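You operate a simulated robot arm through the tools that you are given. There is no shell and no other tool.

Carry out the task below with a simulated robot arm. There is one attempt and no reset: what you move stays moved.

TASK
Tighten the four housing bolts to 20 Nm in dot order.
Fine: set the torque dial first; orange driver, put back; one dot first, four dots last, one run each. Set down upright: orange driver.

Only the result counts: the job must be done as asked and must still hold three seconds after the hand-in. Knocking over, shifting, dropping, spilling or breaking anything else fails it.

THE ROBOT
A 7-joint arm with a two-finger parallel gripper, fixed in place. Base frame: the origin is at the foot of the arm, x ahead of it, y to its left, z up; the work surface is at about z = 880. Units: mm, degrees, N and s.
With the tool pointing down near the work surface it reaches from about 300 to 700 mm from the base axis. Its first joint turns from -66.0 to 66.0 degrees. Payload 1.57 kg.
The tool frame sits at the grasp point between the pads (the TCP): z along the fingers, y along the line on which they close. The tips reach 30 mm beyond it. The gripper opens to 110 mm. The fingers are 24 mm wide and 12 mm thick; the gripper's body (48 by 112 mm) begins 78 mm behind the TCP.
Orientation is told as [roll, pitch, yaw] about the base's x, y, z axes, in that order, counted from this pose: with the fingers straight down and closing along the base's y, the tool's x points along the base's -x, its y along +y and its z along -z.

THE INTERFACE
- The arm moves only by the tool drive_tool. Its argument "targets" is a list of rows, each an object of numbers (a shift or turn left out is 0, a gripper value left out holds the last): "dx", "dy", "dz": the shift along the tool's x, y, z in units of 40 mm (1.0 is 40 mm); "wx", "wy", "wz": the turn, a rotation vector about the tool's x, y, z in units of 5 degrees (1.0 is 5 degrees); "fingers": the gripper command, from -1 (fully open) to 1 (shut), values between in proportion. In form: [{"dx": .., "dy": .., "dz": .., "wx": .., "wy": .., "wz": .., "fingers": ..}, ...]. A call has 1 to 20 rows; each row shifts and turns the commanded pose from where the row before left it, along the tool's axes as they then stand. A call with a number of a shift or a turn outside -1 to 1 is refused whole. A row lasts 0.2 s, in which the tool goes at most 50 mm and 8.6 degrees; a call with a longer step from one row to the next is refused whole, and so is a gripper value outside its range. Where a pose cannot be reached the arm comes as near as it can. A force on the tool above 40 N (or 10 N above the force at the start of the call, whichever is more), or a blocked arm, ends the call early, and 0.2 s more pass. The fingers move at their own pace (about 108 mm/s each) and stop on an object; they squeeze with about 41 N. The grip force told is the motor's: it shows also when the fingers shut on nothing. Time passes only in rows, and 0.2 s behind the last, so rows that do not move let the fingers close. The reply holds the time, the measured pose of the TCP, the force on the tool along the base axes, the opening and the grip force, in the units named above and with some noise, with the torque about the TCP (base axes, N m) and any sound that the robot's microphone picked up, and new pictures: "show" is both (left out), scene, wrist or none.
- Cameras (640 x 400 px; columns grow to the right, rows downward): "scene" is fixed at [164.8, -388.9, 1404.6]; the picture's right is [0.80, -0.60, 0.00], its down [-0.33, -0.45, -0.83] and it looks along [0.50, 0.66, -0.56] (base axes); focal length 284 px, centre (320, 200). "wrist" rides on the gripper at [70, 16, -141] in the tool frame; the picture's right is [-0.23, 0.97, 0.00], its down [-0.86, -0.20, -0.48] and it looks along [-0.47, -0.11, 0.88] (tool axes); focal length 222 px, centre (320, 200). There is no depth. A picture from a camera that has moved, and an enlarged one, comes with that camera's place and axes in the base frame and with its lens.
- zoom(camera, box): a new picture of the part [left, top, right, bottom] of that camera's present view, enlarged. It takes no simulated time.
- finish_job(): hands the job in; it is judged then, once.

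Nothing tells you positions but the pictures and the camera data. Unless the task says otherwise, let go and move clear before handing in.

The tools are called after "Request:" by a JSON object that holds its "api" and its "payload". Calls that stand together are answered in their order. drive_tool: Moves the arm, as the interface text tells. Its arguments: {"type":"object","properties":{"targets":{"type":"array"},"show":{"type":"string","enum":["both","scene","wrist","none"]}},"required":["targets"]} The other tools are called the same way: zoom (camera, box) takes an enlarged picture of a part of a camera's view; finish_job () hands the job in.

At the start:

```text
time: 0.0
position: [307.8, -188.6, 1267.0]
tcp_rot: [0.0, 0.0, 0.1]
contact_force: [0.2, -0.1, 0.1]
torque: [0.02, -0.03, 0.02]
finger_gap: 110.0
finger_force: 0.1
```

scene: 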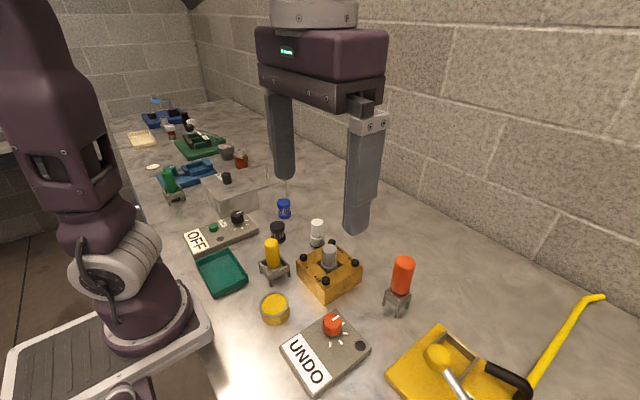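
wrist: 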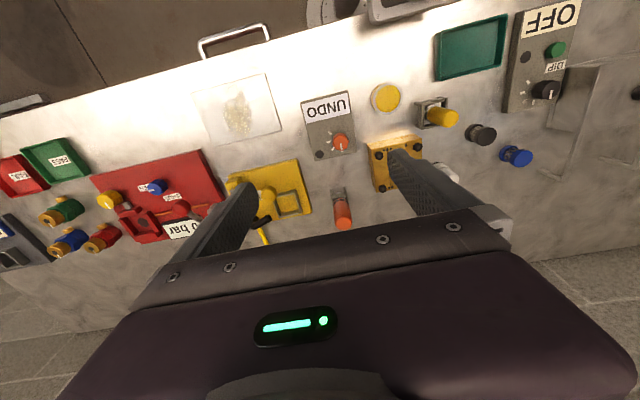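

I see a housing (orange-brown block with four bolts), an orange driver and a yellow driver standing in stands, and a box with an orange dial and an "UNDO" label. I'll zoom in before moving anything.

Request:
{"api": "zoom", "payload": {"camera": "scene", "box": [260, 290, 400, 400]}}

Request:
{"api": "zoom", "payload": {"camera": "scene", "box": [280, 220, 430, 320]}}

Request:
{"api": "zoom", "payload": {"camera": "wrist", "box": [290, 60, 450, 240]}}

Request:
{"api": "zoom", "payload": {"camera": "scene", "box": [150, 160, 310, 300]}}

```text
3.64 times, centred on (330, 345) of scene
camera zoom: at [164.8, -388.9, 1404.6], right [0.8, -0.6, 0.0], down [-0.33, -0.45, -0.83], along [0.5, 0.66, -0.56], focal length 1033 px, centre (284, -327)
```

zoom: 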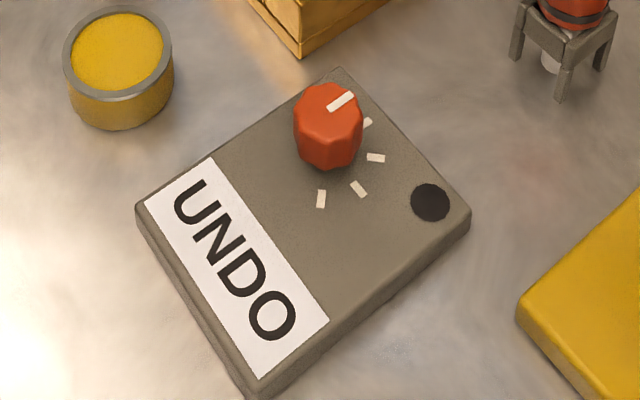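

```text
4.00 times, centred on (355, 270) of scene
camera zoom: at [164.8, -388.9, 1404.6], right [0.8, -0.6, 0.0], down [-0.33, -0.45, -0.83], along [0.5, 0.66, -0.56], focal length 1136 px, centre (180, -80)
```

zoom: 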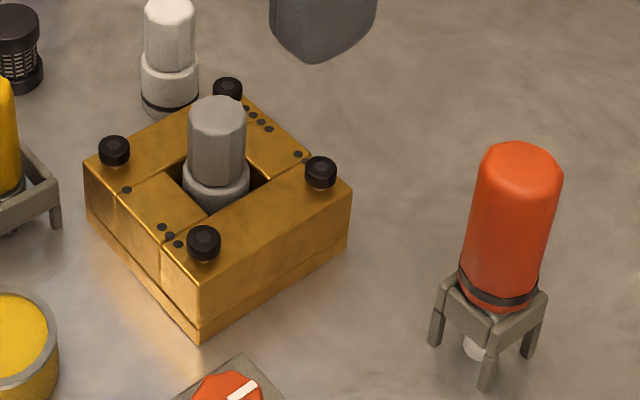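

```text
2.22 times, centred on (370, 150) of wrist
camera zoom: at [238.2, -171.6, 1410.6], right [0.23, 0.97, 0.0], down [0.86, -0.2, 0.48], along [0.47, -0.11, -0.88], focal length 494 px, centre (209, 311)
```

zoom: 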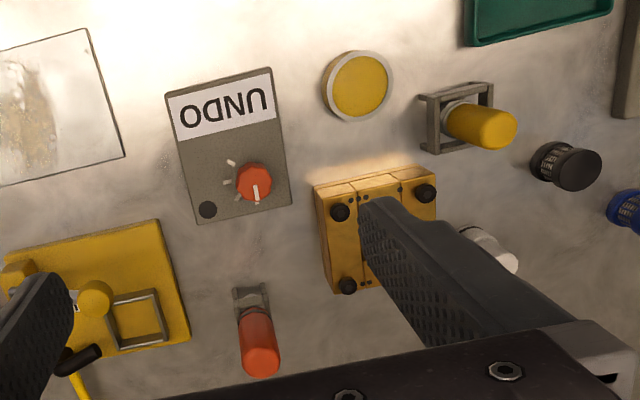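

```text
2.86 times, centred on (230, 230) of scene
camera zoom: at [164.8, -388.9, 1404.6], right [0.8, -0.6, 0.0], down [-0.33, -0.45, -0.83], along [0.5, 0.66, -0.56], focal length 812 px, centre (577, 114)
```

zoom: 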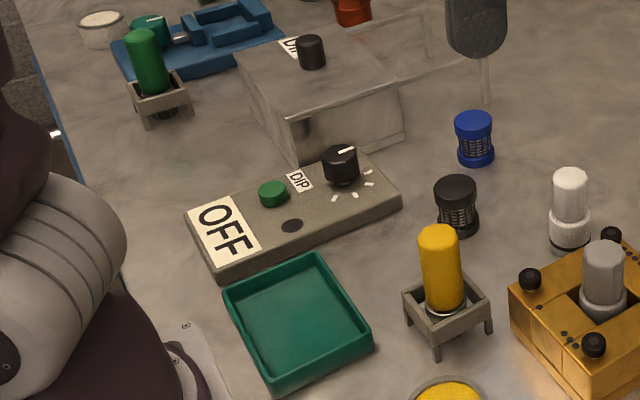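

The orange knob on the "UNDO" box is near (369, -156, 915), and the orange driver's handle top is near (514, -184, 1020). I'll move above the dial for a closer look with the wrist camera.

Request:
{"api": "drive_tool", "payload": {"targets": [{"dx": -0.31, "dy": 0.16, "dz": 0.9}, {"dx": -0.31, "dy": 0.16, "dz": 0.9}, {"dx": -0.31, "dy": 0.16, "dz": 0.9}, {"dx": -0.31, "dy": 0.16, "dz": 0.9}, {"dx": -0.31, "dy": 0.16, "dz": 0.9}, {}]}}

```text
time: 1.4
position: [370.2, -156.7, 1088.9]
tcp_rot: [0.0, -0.1, 0.0]
contact_force: [-0.9, -0.1, -1.2]
torque: [-0.02, 0.04, 0.02]
finger_gap: 110.1
finger_force: 0.0
camera wrist: at [300.4, -139.3, 1231.4], right [0.23, 0.97, 0.0], down [0.86, -0.2, 0.48], along [0.47, -0.11, -0.88], focal length 222 px, centre (320, 200)
```

scene: 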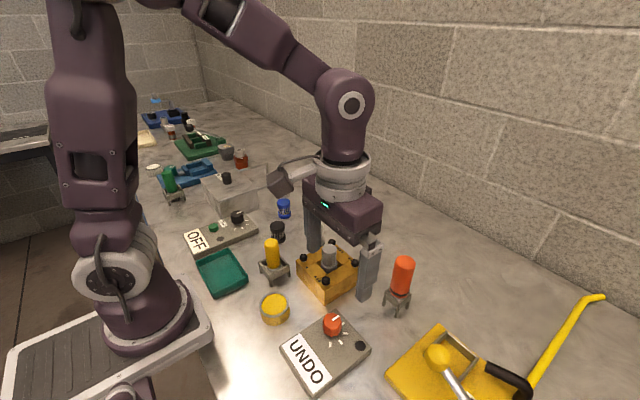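
wrist: 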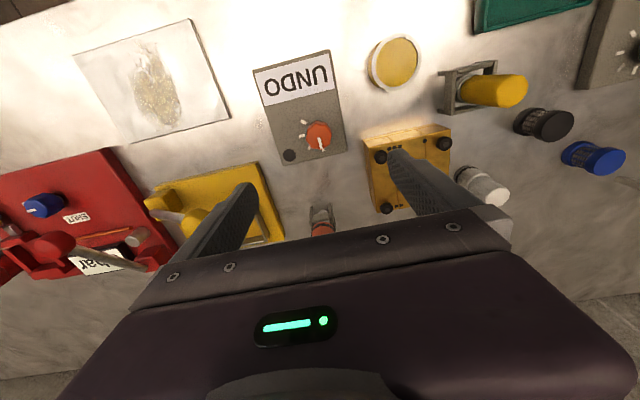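

The arm is now above the dial. I'll zoom in on the dial and on the housing's dots.

Request:
{"api": "zoom", "payload": {"camera": "wrist", "box": [245, 45, 355, 175]}}

Request:
{"api": "zoom", "payload": {"camera": "wrist", "box": [355, 110, 465, 225]}}

Request:
{"api": "zoom", "payload": {"camera": "scene", "box": [290, 240, 370, 305]}}

```text
3.08 times, centred on (300, 110) of wrist
camera zoom: at [300.4, -139.3, 1231.4], right [0.23, 0.97, 0.0], down [0.86, -0.2, 0.48], along [0.47, -0.11, -0.88], focal length 684 px, centre (382, 477)
```

zoom: 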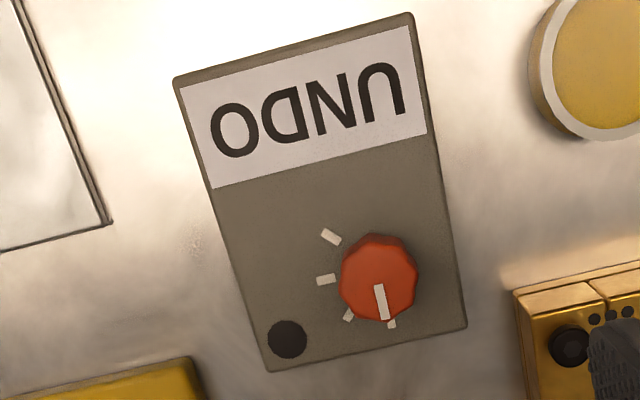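

```text
3.48 times, centred on (410, 168) of wrist
camera zoom: at [300.4, -139.3, 1231.4], right [0.23, 0.97, 0.0], down [0.86, -0.2, 0.48], along [0.47, -0.11, -0.88], focal length 773 px, centre (7, 313)
```

zoom: 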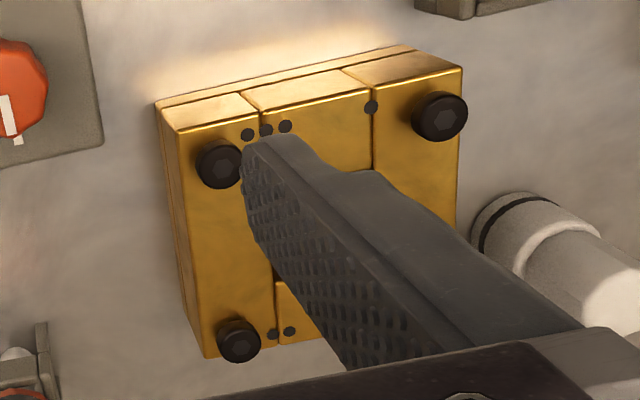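

```text
6.15 times, centred on (330, 272) of scene
camera zoom: at [164.8, -388.8, 1404.6], right [0.8, -0.6, 0.0], down [-0.33, -0.45, -0.83], along [0.5, 0.66, -0.56], focal length 1748 px, centre (258, -246)
```

zoom: 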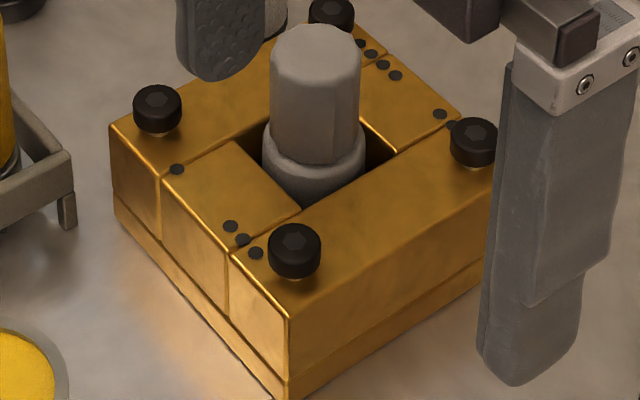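

The display reads UNDO and the dial has four ticks about 45° apart, with the pointer at the first and the rest lying clockwise. The bolts by dot count are left-rear 1, right 2, front 3 and back 4. I'll partly close the fingers and come down around the knob.

Request:
{"api": "drive_tool", "payload": {"targets": [{"dz": 0.7, "fingers": -0.09}, {"dz": 0.7}, {"dz": 0.7}, {"dz": 0.7}, {}]}}

```text
time: 2.6
position: [368.7, -157.4, 977.0]
tcp_rot: [0.0, 0.1, 0.1]
contact_force: [0.7, -0.4, 0.1]
torque: [0.02, -0.02, 0.01]
finger_gap: 60.1
finger_force: 0.1
camera wrist: at [299.6, -139.9, 1119.3], right [0.23, 0.97, 0.0], down [0.86, -0.2, 0.48], along [0.47, -0.11, -0.88], focal length 222 px, centre (320, 200)
```

scene: 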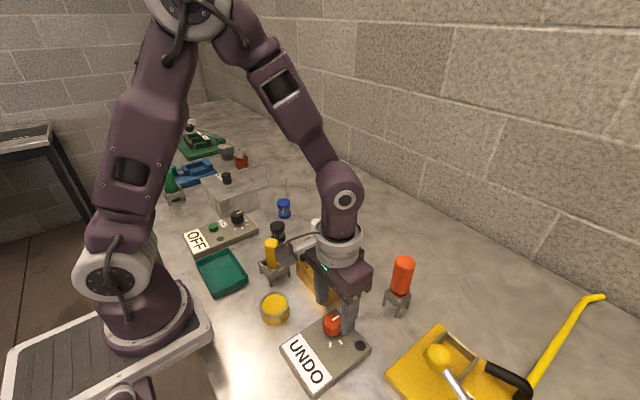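
wrist: 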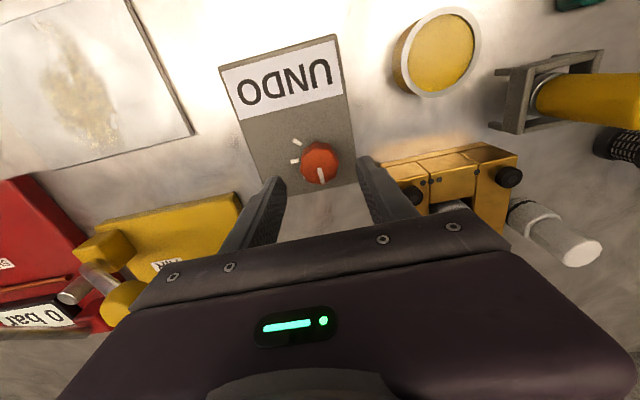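

Request:
{"api": "zoom", "payload": {"camera": "wrist", "box": [240, 110, 420, 222]}}

Request:
{"api": "zoom", "payload": {"camera": "scene", "box": [280, 270, 400, 380]}}

```text
3.56 times, centred on (330, 166) of wrist
camera zoom: at [299.6, -139.9, 1119.3], right [0.23, 0.97, 0.0], down [0.86, -0.2, 0.48], along [0.47, -0.11, -0.88], focal length 790 px, centre (284, 321)
```

zoom: 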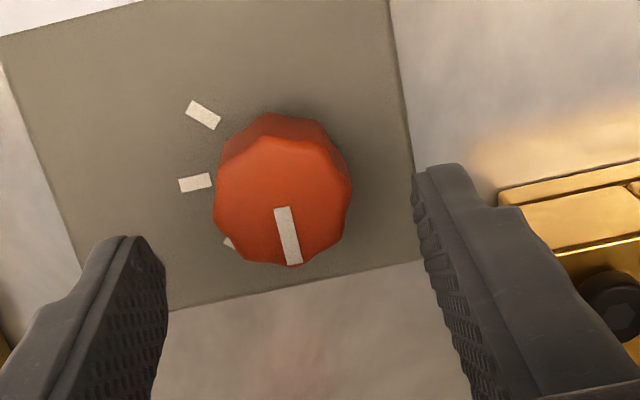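

```text
3.64 times, centred on (340, 325) of scene
camera zoom: at [164.8, -388.9, 1404.6], right [0.8, -0.6, 0.0], down [-0.33, -0.45, -0.83], along [0.5, 0.66, -0.56], focal length 1033 px, centre (247, -254)
```

zoom: 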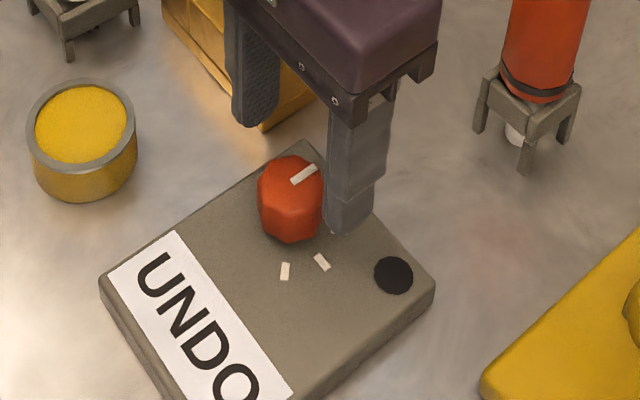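

The fingers straddle the knob well, with its centre near (369.5, -156.5). I'll go down 41 mm and close on it.

Request:
{"api": "drive_tool", "payload": {"targets": [{"dx": -0.02, "dy": 0.02, "dz": 0.5}, {"dz": 0.53}, {}, {"fingers": 1}, {"fingers": 1}, {"fingers": 1}]}}

```text
time: 4.0
position: [369.6, -156.4, 934.5]
tcp_rot: [0.0, 0.0, 0.0]
contact_force: [-1.5, -14.1, -15.7]
torque: [-0.15, -1.02, 0.07]
finger_gap: 33.8
finger_force: 41.9
camera wrist: at [300.5, -139.6, 1077.5], right [0.23, 0.97, 0.0], down [0.85, -0.2, 0.48], along [0.47, -0.11, -0.88], focal length 222 px, centre (320, 200)
```

scene: 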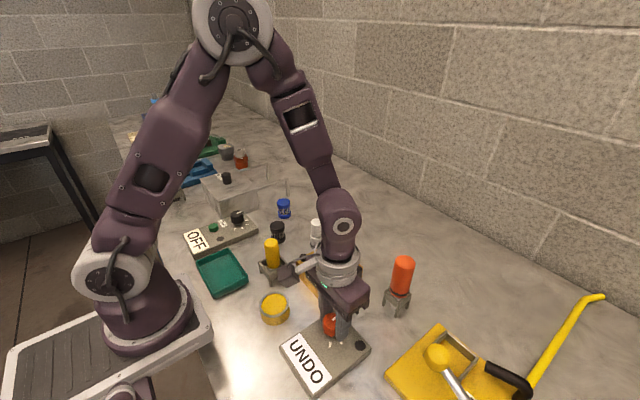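
wrist: 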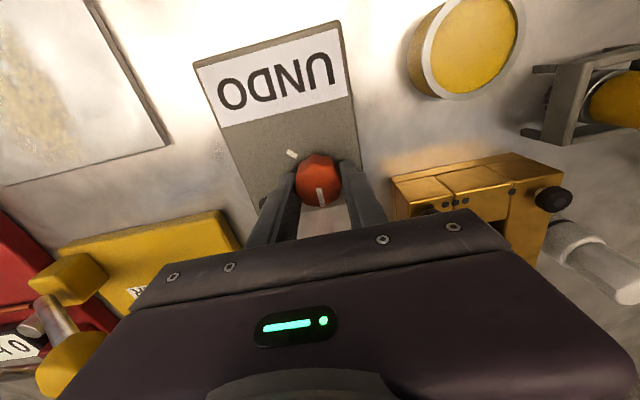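

The knob is gripped. I'll rotate it 45° clockwise and read the display.

Request:
{"api": "drive_tool", "payload": {"targets": [{"wz": 0.9, "dy": -0.015}, {"wz": 0.9}, {"wz": 0.9}, {"wz": 0.9}, {"wz": 0.9}, {"wz": 0.9}, {"wz": 0.9}, {"wz": 0.9}, {"wz": 0.9}, {"wz": 0.9}, {}]}}

```text
time: 5.3
position: [368.9, -158.6, 934.3]
tcp_rot: [-0.2, 0.0, -23.4]
contact_force: [-2.4, -8.4, -2.4]
torque: [0.16, 0.32, 0.02]
finger_gap: 33.5
finger_force: 41.0
stopped in row 6: the force on the tool passed its limit at 41 N (the readings are from after the stop); the commanded pose is now the measured one
camera wrist: at [312.7, -114.7, 1077.5], right [0.6, 0.8, 0.0], down [0.7, -0.52, 0.48], along [0.38, -0.29, -0.88], focal length 222 px, centre (320, 200)
```

scene: 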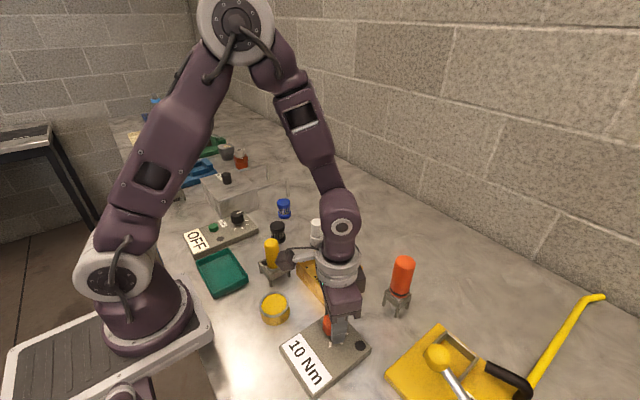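
wrist: 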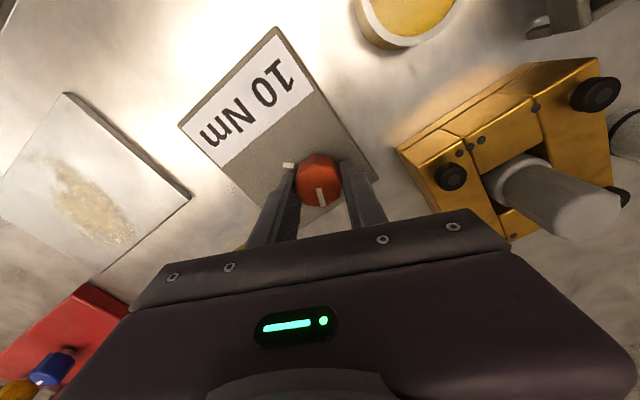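

The display now reads 10 Nm and the call stopped on force about halfway through. I'll keep rotating clockwise more gently.

Request:
{"api": "drive_tool", "payload": {"targets": [{}, {"wz": 0.5}, {"wz": 0.5}, {"wz": 0.5}, {}], "show": "wrist"}}

```text
time: 6.5
position: [369.9, -159.6, 934.9]
tcp_rot: [-0.3, 0.1, -31.1]
contact_force: [-12.0, -20.6, 10.7]
torque: [-0.07, 0.17, 0.07]
finger_gap: 33.8
finger_force: 41.2
camera wrist: at [318.4, -108.0, 1077.5], right [0.7, 0.72, 0.0], down [0.63, -0.61, 0.48], along [0.34, -0.34, -0.88], focal length 222 px, centre (320, 200)
```

wrist: 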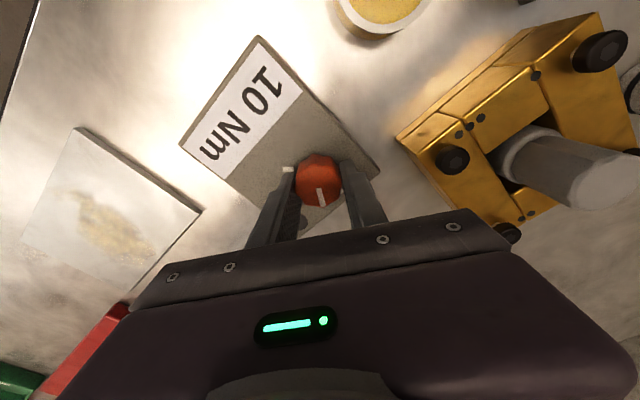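

The lateral force is building, so the grip is off-centre. I'll open, check the centring and the pointer, then grip again.

Request:
{"api": "drive_tool", "payload": {"targets": [{"fingers": 0.1}, {}, {}]}}

Request:
{"api": "zoom", "payload": {"camera": "wrist", "box": [240, 110, 420, 222]}}

```text
time: 7.3
position: [370.3, -158.6, 934.2]
tcp_rot: [0.0, 0.0, -31.0]
contact_force: [-0.4, -0.4, 0.1]
torque: [0.02, -0.01, -0.01]
finger_gap: 49.7
finger_force: 0.0
camera wrist: at [319.0, -107.1, 1077.4], right [0.7, 0.72, 0.0], down [0.63, -0.61, 0.48], along [0.34, -0.34, -0.88], focal length 222 px, centre (320, 200)
```

scene: 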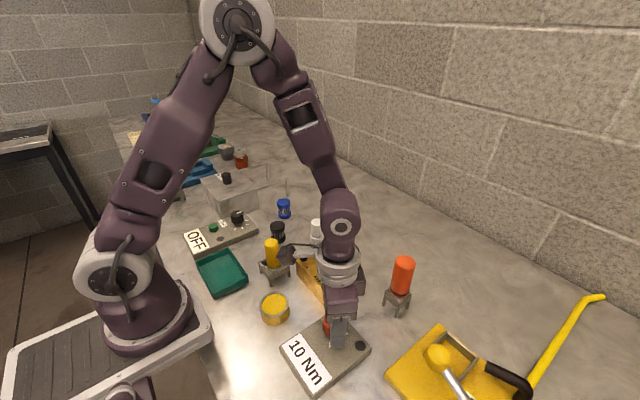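
wrist: 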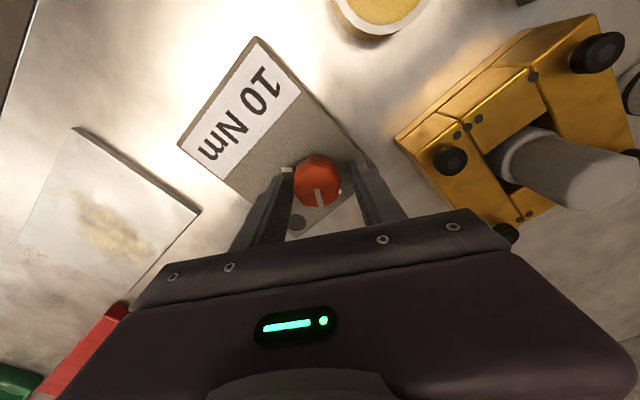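

```text
3.56 times, centred on (330, 166) of wrist
camera zoom: at [319.0, -107.1, 1077.4], right [0.7, 0.72, 0.0], down [0.63, -0.61, 0.48], along [0.34, -0.34, -0.88], focal length 790 px, centre (284, 321)
```

zoom: 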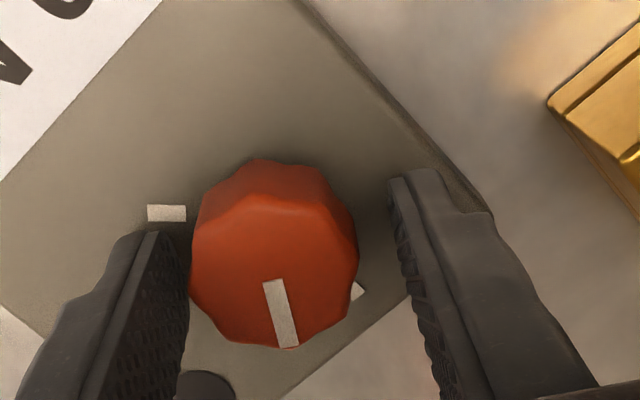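

The knob sits about 2 mm toward the tool's -y side. I'll recentre and grip again.

Request:
{"api": "drive_tool", "payload": {"targets": [{"dx": 0.035, "dy": -0.05}, {}, {"fingers": 1}, {"fingers": 1}, {"fingers": 1}], "show": "wrist"}}

```text
time: 8.5
position: [368.0, -158.7, 934.5]
tcp_rot: [-0.1, 0.0, -31.0]
contact_force: [7.4, 12.7, 1.1]
torque: [0.4, -0.25, -0.07]
finger_gap: 33.8
finger_force: 41.4
camera wrist: at [317.0, -107.6, 1077.5], right [0.7, 0.72, 0.0], down [0.63, -0.61, 0.48], along [0.34, -0.33, -0.88], focal length 222 px, centre (320, 200)
```

wrist: 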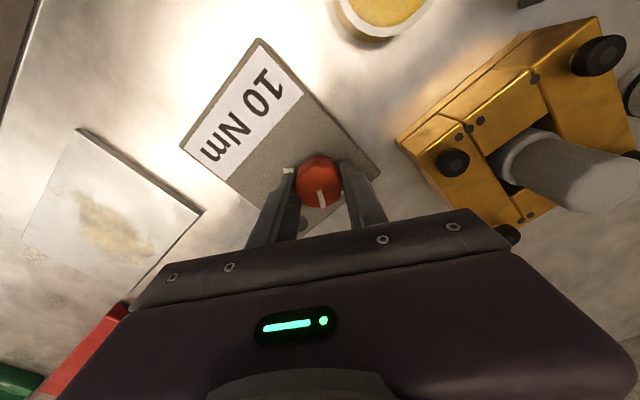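

Request:
{"api": "drive_tool", "payload": {"targets": [{"dy": 0.018}, {}, {"wz": 0.6}, {"wz": 0.6}, {"wz": 0.6}, {"wz": 0.6}, {"wz": 0.6}, {}], "show": "wrist"}}

```text
time: 10.3
position: [367.5, -159.4, 935.4]
tcp_rot: [-0.2, -0.2, -46.1]
contact_force: [-3.0, -9.9, 15.6]
torque: [0.2, 0.29, 0.09]
finger_gap: 33.7
finger_force: 41.4
camera wrist: at [331.3, -96.4, 1077.4], right [0.86, 0.51, 0.0], down [0.45, -0.75, 0.48], along [0.24, -0.41, -0.88], focal length 222 px, centre (320, 200)
```

wrist: 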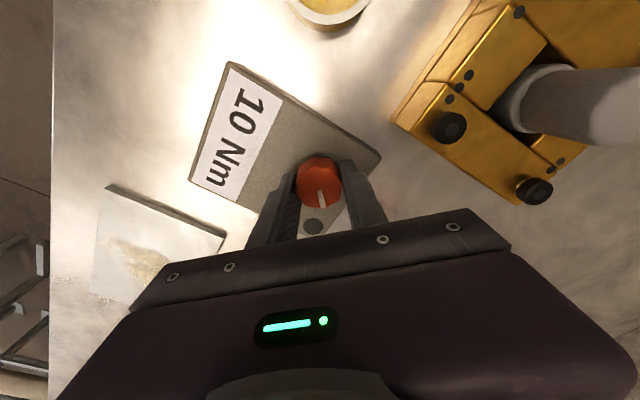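

The pointer is near the 10 Nm tick. I'll continue toward the next tick.

Request:
{"api": "drive_tool", "payload": {"targets": [{"wz": 0.6}, {"wz": 0.6}, {"wz": 0.6}, {"wz": 0.6}, {"wz": 0.6}, {}], "show": "wrist"}}

```text
time: 11.9
position: [366.6, -159.4, 934.9]
tcp_rot: [-0.1, -0.2, -61.2]
contact_force: [-6.0, -6.1, 0.4]
torque: [0.47, -0.08, 0.01]
finger_gap: 33.6
finger_force: 42.0
stopped in row 6: the force on the tool passed its limit at 41 N (the readings are from after the stop); the commanded pose is now the measured one
camera wrist: at [348.3, -89.3, 1077.4], right [0.96, 0.27, 0.0], down [0.24, -0.84, 0.48], along [0.13, -0.46, -0.88], focal length 222 px, centre (320, 200)
```

wrist: 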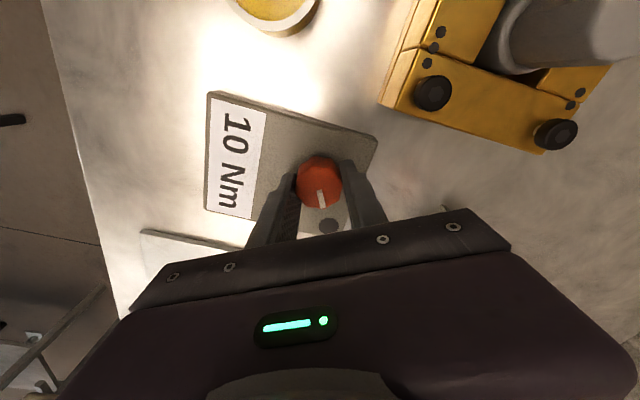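

Request:
{"api": "drive_tool", "payload": {"targets": [{"fingers": 0.1}, {}, {}]}}

Request:
{"api": "zoom", "payload": {"camera": "wrist", "box": [240, 110, 420, 222]}}

Request:
{"api": "zoom", "payload": {"camera": "scene", "box": [260, 290, 400, 400]}}

```text
time: 12.7
position: [367.5, -158.8, 934.9]
tcp_rot: [-0.1, -0.1, -61.2]
contact_force: [-0.2, 0.4, 0.0]
torque: [-0.02, 0.02, -0.01]
finger_gap: 49.5
finger_force: 0.1
camera wrist: at [348.6, -88.9, 1077.4], right [0.96, 0.27, 0.0], down [0.24, -0.84, 0.48], along [0.13, -0.46, -0.88], focal length 222 px, centre (320, 200)
```

scene: 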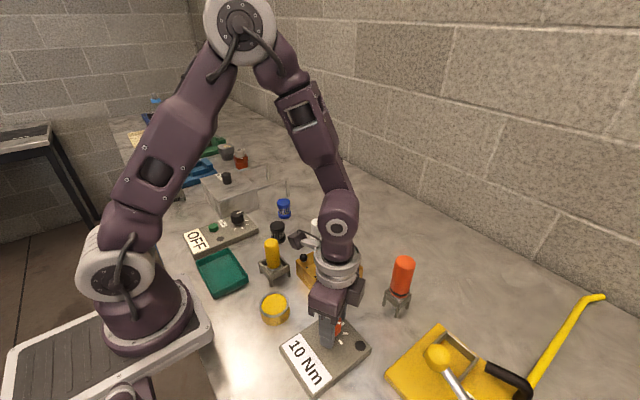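
wrist: 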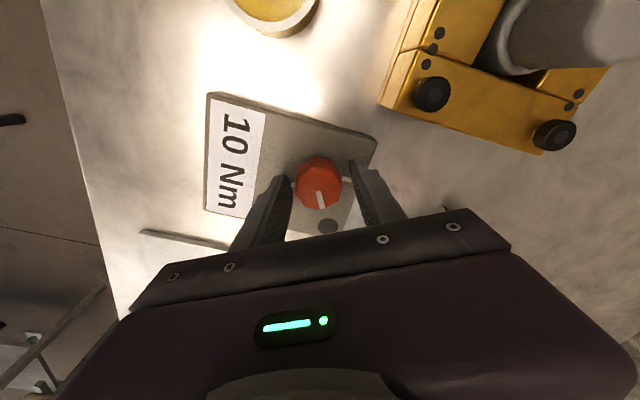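

```text
3.56 times, centred on (330, 166) of wrist
camera zoom: at [348.6, -88.9, 1077.4], right [0.96, 0.27, 0.0], down [0.24, -0.84, 0.48], along [0.13, -0.46, -0.88], focal length 790 px, centre (284, 321)
```

zoom: 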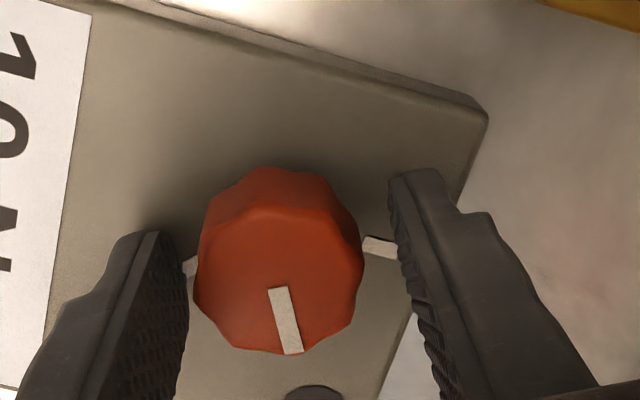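

```text
3.64 times, centred on (330, 345) of scene
camera zoom: at [164.8, -388.8, 1404.6], right [0.8, -0.6, 0.0], down [-0.33, -0.45, -0.83], along [0.5, 0.66, -0.56], focal length 1033 px, centre (284, -327)
```

zoom: 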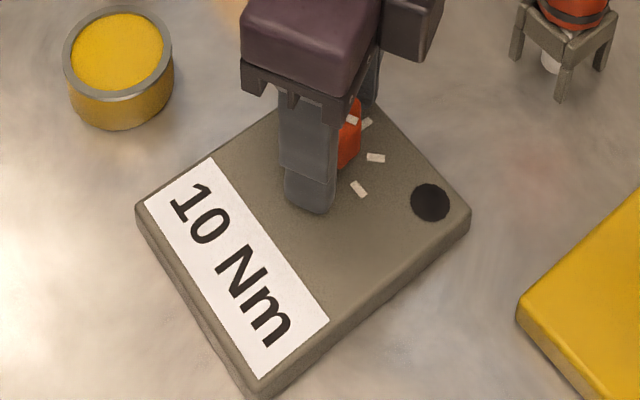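

The box hasn't shifted. My refined knob axis is about (365.4, -157.1), so I'll recentre there, grip again and turn about 30° more.

Request:
{"api": "drive_tool", "payload": {"targets": [{"dx": 0.06, "dy": -0.025}, {}, {"fingers": 1}, {"fingers": 1}, {"fingers": 1}, {"wz": 0.6}, {"wz": 0.6}, {"wz": 0.6}, {}], "show": "wrist"}}

```text
time: 14.7
position: [365.3, -156.3, 934.5]
tcp_rot: [-0.2, 0.0, -70.1]
contact_force: [3.2, 6.1, -5.7]
torque: [0.29, -0.36, 0.0]
finger_gap: 33.7
finger_force: 42.0
camera wrist: at [357.8, -84.9, 1077.3], right [0.99, 0.12, 0.0], down [0.1, -0.87, 0.48], along [0.05, -0.48, -0.88], focal length 222 px, centre (320, 200)
```

wrist: 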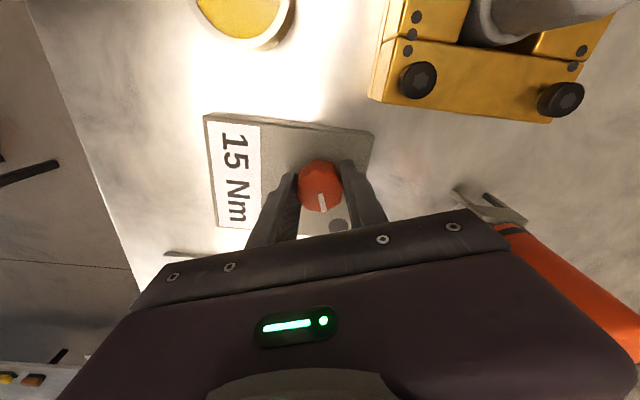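

It reads 15 Nm and the forces are small now, so 20 Nm should be the last tick. I'll keep turning.

Request:
{"api": "drive_tool", "payload": {"targets": [{"wz": 0.6}, {"wz": 0.6}, {"wz": 0.6}, {"wz": 0.6}, {"wz": 0.6}, {"wz": 0.6}, {"wz": 0.6}, {"wz": 0.6}, {}], "show": "wrist"}}

```text
time: 16.7
position: [364.7, -157.7, 935.7]
tcp_rot: [-0.2, -0.2, -94.2]
contact_force: [5.8, 8.5, -2.3]
torque: [0.86, -0.39, 0.03]
finger_gap: 33.9
finger_force: 41.6
camera wrist: at [387.3, -87.6, 1077.2], right [0.95, -0.3, 0.0], down [-0.26, -0.84, 0.48], along [-0.15, -0.46, -0.88], focal length 222 px, centre (320, 200)
```

wrist: 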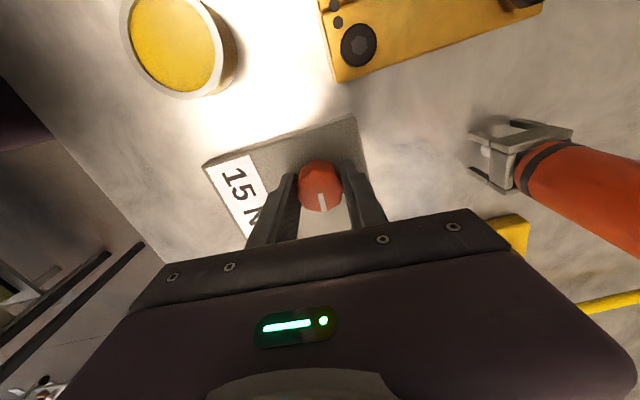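

Request:
{"api": "drive_tool", "payload": {"targets": [{"wz": 0.6}, {"wz": 0.6}, {"wz": 0.6}, {"wz": 0.6}, {"wz": 0.6}, {"wz": 0.6}, {"wz": 0.6}, {}], "show": "both"}}

```text
time: 18.5
position: [364.4, -157.7, 935.0]
tcp_rot: [-0.2, -0.3, -115.2]
contact_force: [-0.9, 10.0, 0.0]
torque: [0.15, -0.13, -0.02]
finger_gap: 33.7
finger_force: 41.0
camera wrist: at [410.3, -99.8, 1077.2], right [0.78, -0.62, 0.0], down [-0.54, -0.69, 0.48], along [-0.3, -0.38, -0.88], focal length 222 px, centre (320, 200)
```

scene: 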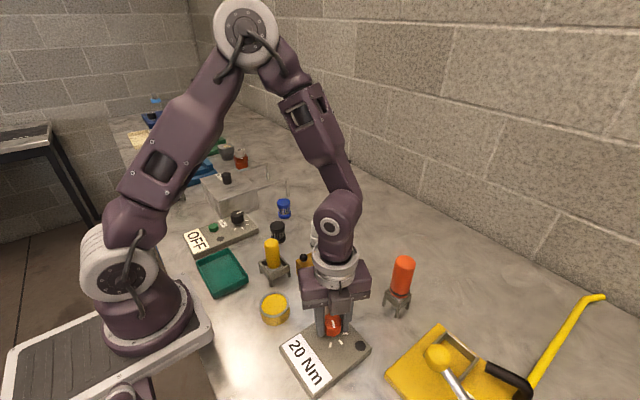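
wrist: 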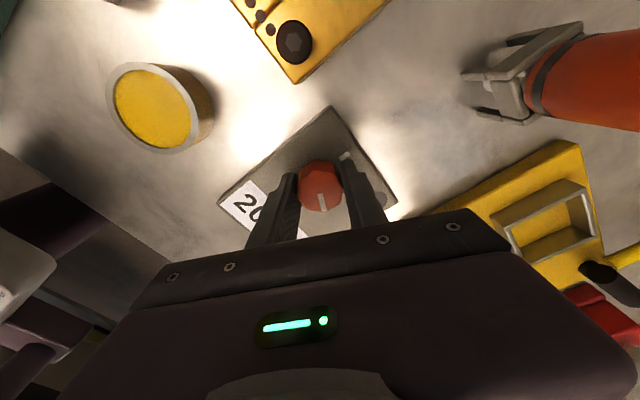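

It reads 20 Nm. I'll turn about 16° more so the pointer sits on the tick, then release.

Request:
{"api": "drive_tool", "payload": {"targets": [{"wz": 0.6}, {"wz": 0.6}, {"wz": 0.6}, {"wz": 0.6}, {"wz": 0.6}, {}, {"fingers": 0.0}, {}, {}], "show": "both"}}

Request:
{"api": "zoom", "payload": {"camera": "wrist", "box": [240, 110, 420, 222]}}

Request:
{"api": "zoom", "payload": {"camera": "scene", "box": [260, 290, 400, 400]}}

```text
time: 20.5
position: [364.6, -157.6, 935.4]
tcp_rot: [0.0, -0.2, -130.2]
contact_force: [0.2, -0.6, -0.2]
torque: [-0.02, 0.03, 0.02]
finger_gap: 55.0
finger_force: 0.1
camera wrist: at [423.2, -113.5, 1077.3], right [0.6, -0.8, 0.0], down [-0.7, -0.52, 0.48], along [-0.39, -0.29, -0.88], focal length 222 px, centre (320, 200)
```

scene: 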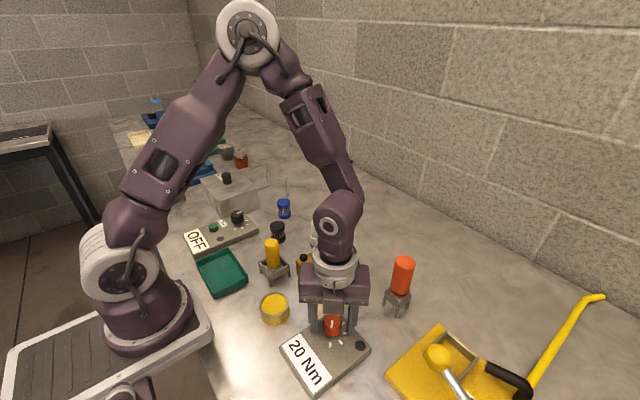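
wrist: 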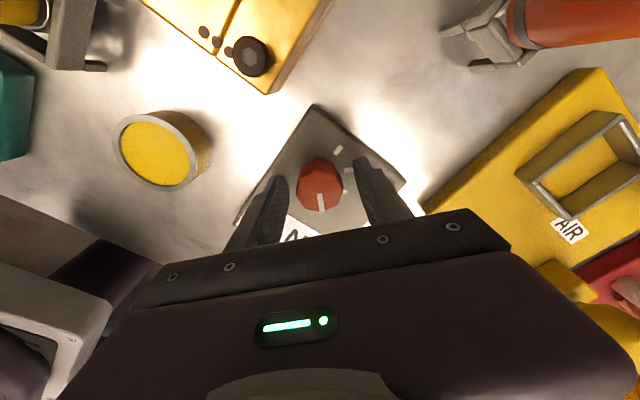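

```text
3.56 times, centred on (330, 166) of wrist
camera zoom: at [423.2, -113.5, 1077.3], right [0.6, -0.8, 0.0], down [-0.7, -0.52, 0.48], along [-0.39, -0.29, -0.88], focal length 790 px, centre (284, 321)
```

zoom: 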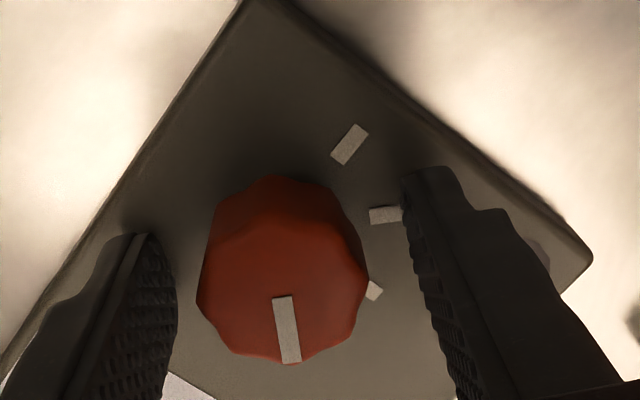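

```text
3.64 times, centred on (330, 345) of scene
camera zoom: at [164.8, -388.9, 1404.6], right [0.8, -0.6, 0.0], down [-0.33, -0.45, -0.83], along [0.5, 0.66, -0.56], focal length 1033 px, centre (284, -327)
```

zoom: 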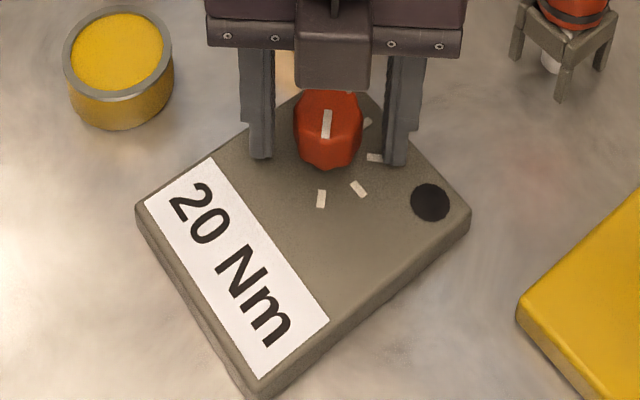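

The dial is set to 20 Nm with the pointer on the tick. I'll lift clear and rotate back to yaw 0.

Request:
{"api": "drive_tool", "payload": {"targets": [{"dz": -0.8}, {"dz": -1.0}, {"dz": -1.0}, {"dz": -1.0}, {"dz": -0.4, "wz": -1, "fingers": -0.5}, {"wz": -1}, {"wz": -1}, {"wz": -1}, {"wz": -1}, {"wz": -1}, {"wz": -1}, {"wz": -1}, {"wz": -1}, {"wz": -1}, {"wz": -1}, {"wz": -1}, {"wz": -1}, {"wz": -1}, {"wz": -1}, {}], "show": "none"}}

```text
time: 24.7
position: [364.1, -156.9, 1104.0]
tcp_rot: [-0.2, 0.1, -55.0]
contact_force: [0.4, 1.3, -0.3]
torque: [-0.02, -0.03, -0.01]
finger_gap: 82.4
finger_force: 0.1
```

Request:
{"api": "drive_tool", "payload": {"targets": [{"wz": -1}, {"wz": -1}, {"wz": -1}, {"wz": -1}, {"wz": -1}, {"wz": -1}, {"wz": -1}, {"wz": -1}, {"wz": -1}, {"wz": -1}, {"wz": -1}, {"dx": -0.82, "dy": 0.54}, {"dx": -0.82, "dy": 0.54}, {"dx": -0.82, "dy": 0.54}, {"dx": -0.82, "dy": 0.54}, {}, {}]}}

Request:
{"api": "zoom", "payload": {"camera": "wrist", "box": [200, 40, 440, 190]}}

```text
time: 28.3
position: [498.3, -70.4, 1102.3]
tcp_rot: [-0.3, 0.2, -0.2]
contact_force: [0.2, -0.2, 0.5]
torque: [-0.01, -0.03, 0.02]
finger_gap: 82.4
finger_force: 0.1
camera wrist: at [429.1, -53.1, 1245.5], right [0.23, 0.97, 0.0], down [0.86, -0.2, 0.48], along [0.46, -0.11, -0.88], focal length 222 px, centre (320, 200)
```

scene: 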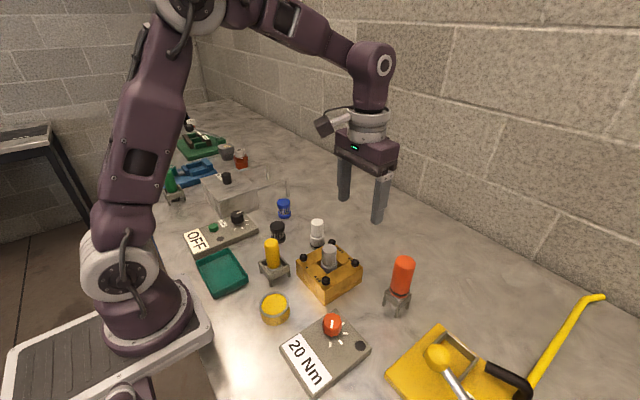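
wrist: 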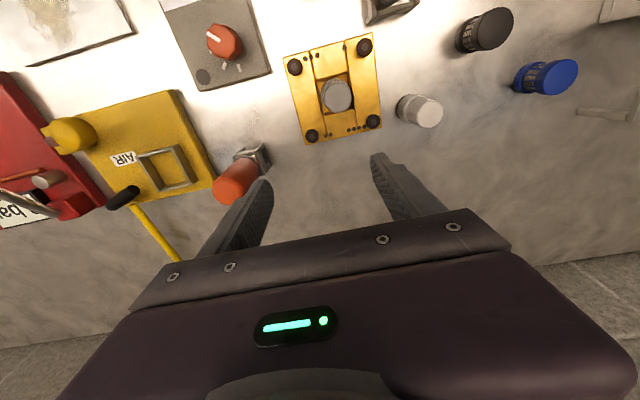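

```text
2.67 times, centred on (320, 115) of wrist
camera zoom: at [429.1, -53.1, 1245.5], right [0.23, 0.97, 0.0], down [0.86, -0.2, 0.48], along [0.46, -0.11, -0.88], focal length 592 px, centre (320, 427)
```

zoom: 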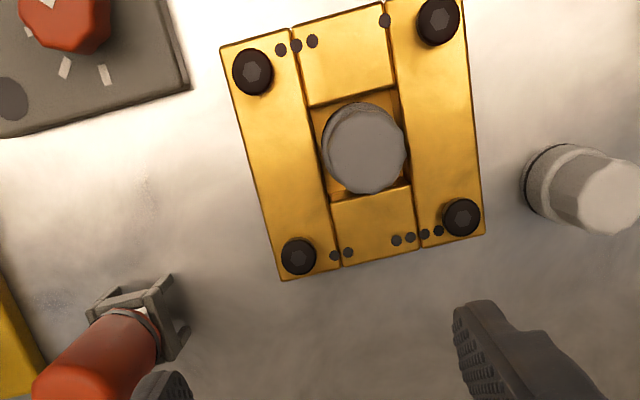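

This gives a clean top view of the housing. I'll zoom in to measure the bolt positions and recount the dots.

Request:
{"api": "zoom", "payload": {"camera": "wrist", "box": [270, 25, 390, 100]}}

Request:
{"api": "zoom", "payload": {"camera": "wrist", "box": [280, 80, 400, 155]}}

Request:
{"api": "zoom", "payload": {"camera": "scene", "box": [290, 235, 370, 305]}}

Request:
{"api": "zoom", "payload": {"camera": "scene", "box": [360, 245, 440, 325]}}

```text
5.33 times, centred on (330, 62) of wrist
camera zoom: at [429.1, -53.1, 1245.5], right [0.23, 0.97, 0.0], down [0.86, -0.2, 0.48], along [0.46, -0.11, -0.88], focal length 1185 px, centre (267, 933)
```

zoom: 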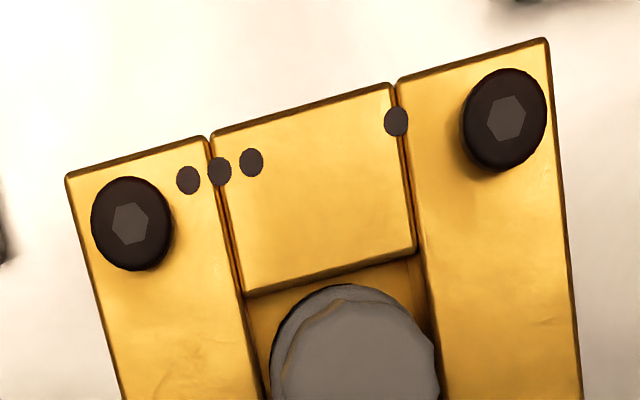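

```text
5.33 times, centred on (340, 118) of wrist
camera zoom: at [429.1, -53.1, 1245.5], right [0.23, 0.97, 0.0], down [0.86, -0.2, 0.48], along [0.46, -0.11, -0.88], focal length 1185 px, centre (213, 640)
```

zoom: 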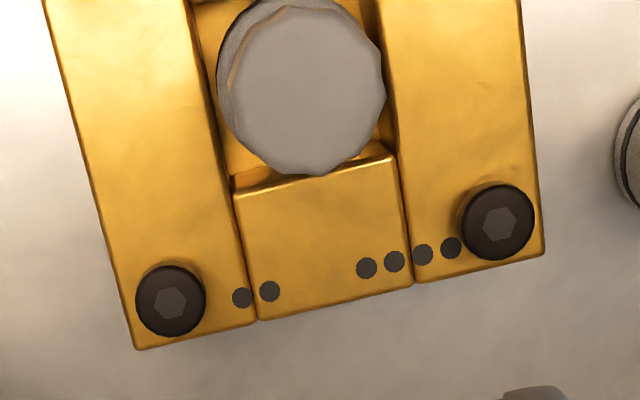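

```text
5.71 times, centred on (330, 270) of scene
camera zoom: at [164.8, -388.8, 1404.6], right [0.8, -0.6, 0.0], down [-0.33, -0.45, -0.83], along [0.5, 0.66, -0.56], focal length 1624 px, centre (263, -200)
```

zoom: 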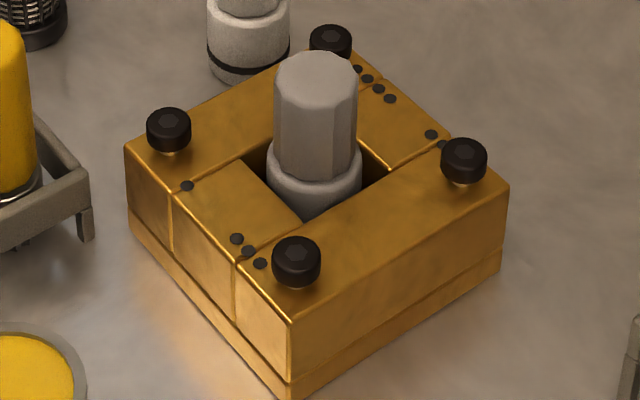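

```text
5.00 times, centred on (400, 285) of scene
camera zoom: at [164.8, -388.8, 1404.6], right [0.8, -0.6, 0.0], down [-0.33, -0.45, -0.83], along [0.5, 0.66, -0.56], focal length 1421 px, centre (-80, -225)
```

zoom: 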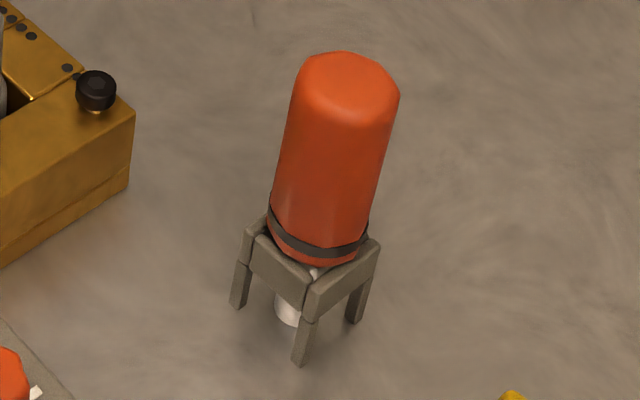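

The dots confirm the order: 1 is near (409, 1), 2 near (491, -80), 3 near (409, -80) and 4 near (491, 1), with head tops around z = 943. Next I'll move above the orange driver to locate it.

Request:
{"api": "drive_tool", "payload": {"targets": [{"dx": -0.12, "dy": -0.96}, {"dx": -0.12, "dy": -0.96}, {"dx": -0.12, "dy": -0.96}, {}, {}]}}

Request:
{"api": "zoom", "payload": {"camera": "wrist", "box": [220, 60, 420, 210]}}

Request:
{"api": "zoom", "payload": {"camera": "scene", "box": [340, 200, 460, 330]}}

```text
time: 29.5
position: [511.0, -187.8, 1102.5]
tcp_rot: [-0.2, 0.2, -0.1]
contact_force: [0.2, 0.5, 0.6]
torque: [0.01, 0.0, 0.0]
finger_gap: 82.4
finger_force: 0.1
camera wrist: at [442.6, -168.7, 1245.1], right [0.23, 0.97, 0.0], down [0.86, -0.2, 0.48], along [0.46, -0.11, -0.88], focal length 222 px, centre (320, 200)
```

scene: 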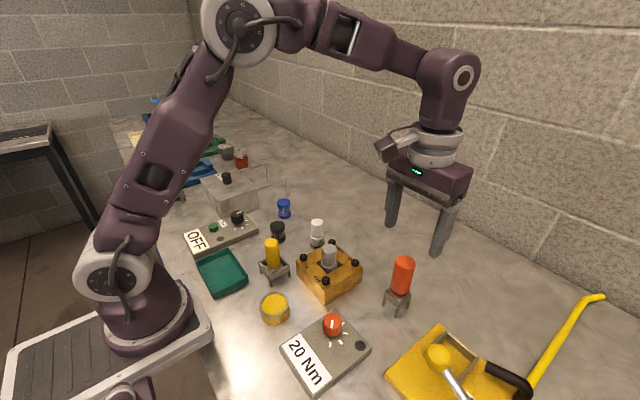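
wrist: 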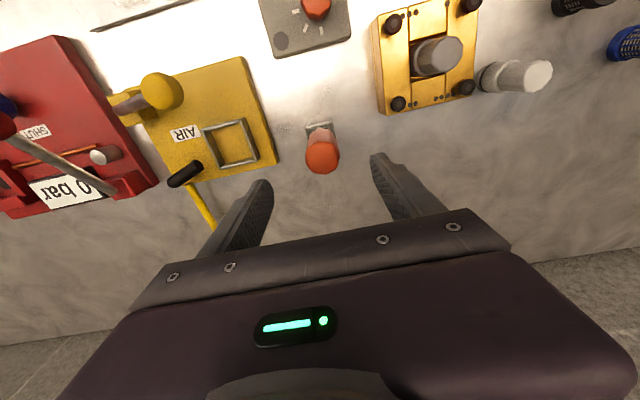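

```text
2.67 times, centred on (320, 135) of wrist
camera zoom: at [442.6, -168.7, 1245.1], right [0.23, 0.97, 0.0], down [0.86, -0.2, 0.48], along [0.46, -0.11, -0.88], focal length 592 px, centre (320, 373)
```

zoom: 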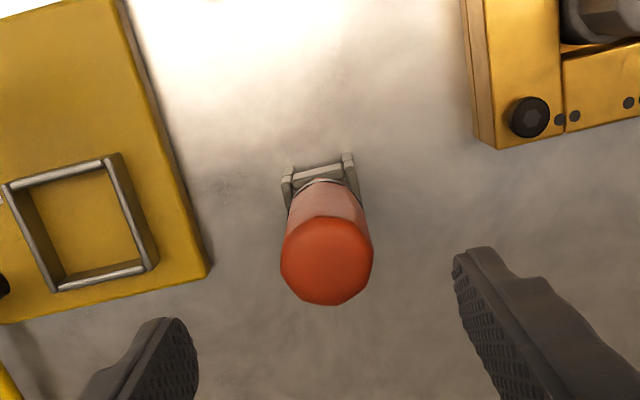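

```text
3.08 times, centred on (400, 265) of scene
camera zoom: at [164.7, -388.9, 1404.6], right [0.8, -0.6, 0.0], down [-0.33, -0.45, -0.83], along [0.5, 0.66, -0.56], focal length 874 px, centre (74, 0)
```

zoom: 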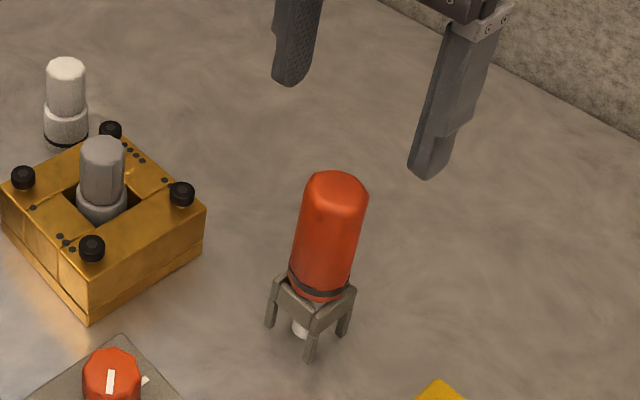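

The driver axis is near (512, -186) with its top at about z = 1018. I'll drop a little and refine the centring before straddling it.

Request:
{"api": "drive_tool", "payload": {"targets": [{"dx": -0.02, "dy": 0.03, "dz": 0.5}, {"dz": 0.5}, {}, {}], "show": "wrist"}}

Request:
{"api": "zoom", "payload": {"camera": "wrist", "box": [220, 80, 420, 220]}}

```text
time: 30.5
position: [511.1, -184.5, 1062.1]
tcp_rot: [-0.2, 0.2, -0.3]
contact_force: [0.3, 0.2, 1.0]
torque: [0.0, -0.02, -0.02]
finger_gap: 82.5
finger_force: 0.0
camera wrist: at [442.8, -167.4, 1205.2], right [0.23, 0.97, 0.0], down [0.86, -0.2, 0.48], along [0.46, -0.11, -0.88], focal length 222 px, centre (320, 200)
```

wrist: 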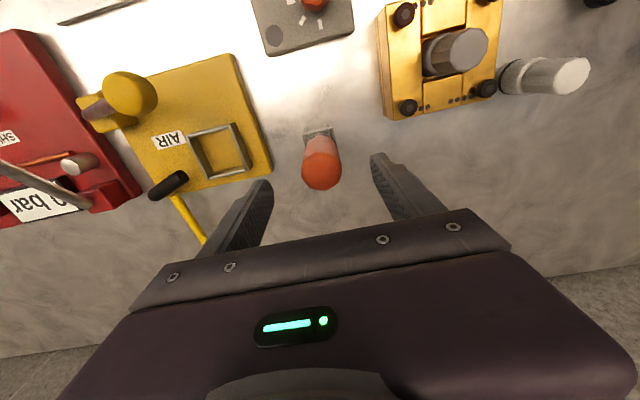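

```text
2.86 times, centred on (320, 150) of wrist
camera zoom: at [442.8, -167.4, 1205.2], right [0.23, 0.97, 0.0], down [0.86, -0.2, 0.48], along [0.46, -0.11, -0.88], focal length 635 px, centre (320, 343)
```

zoom: 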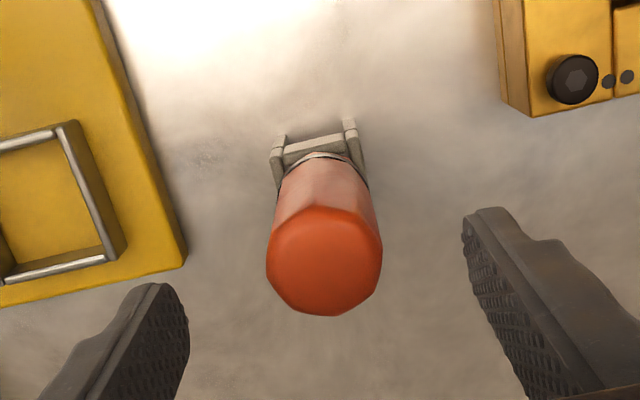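

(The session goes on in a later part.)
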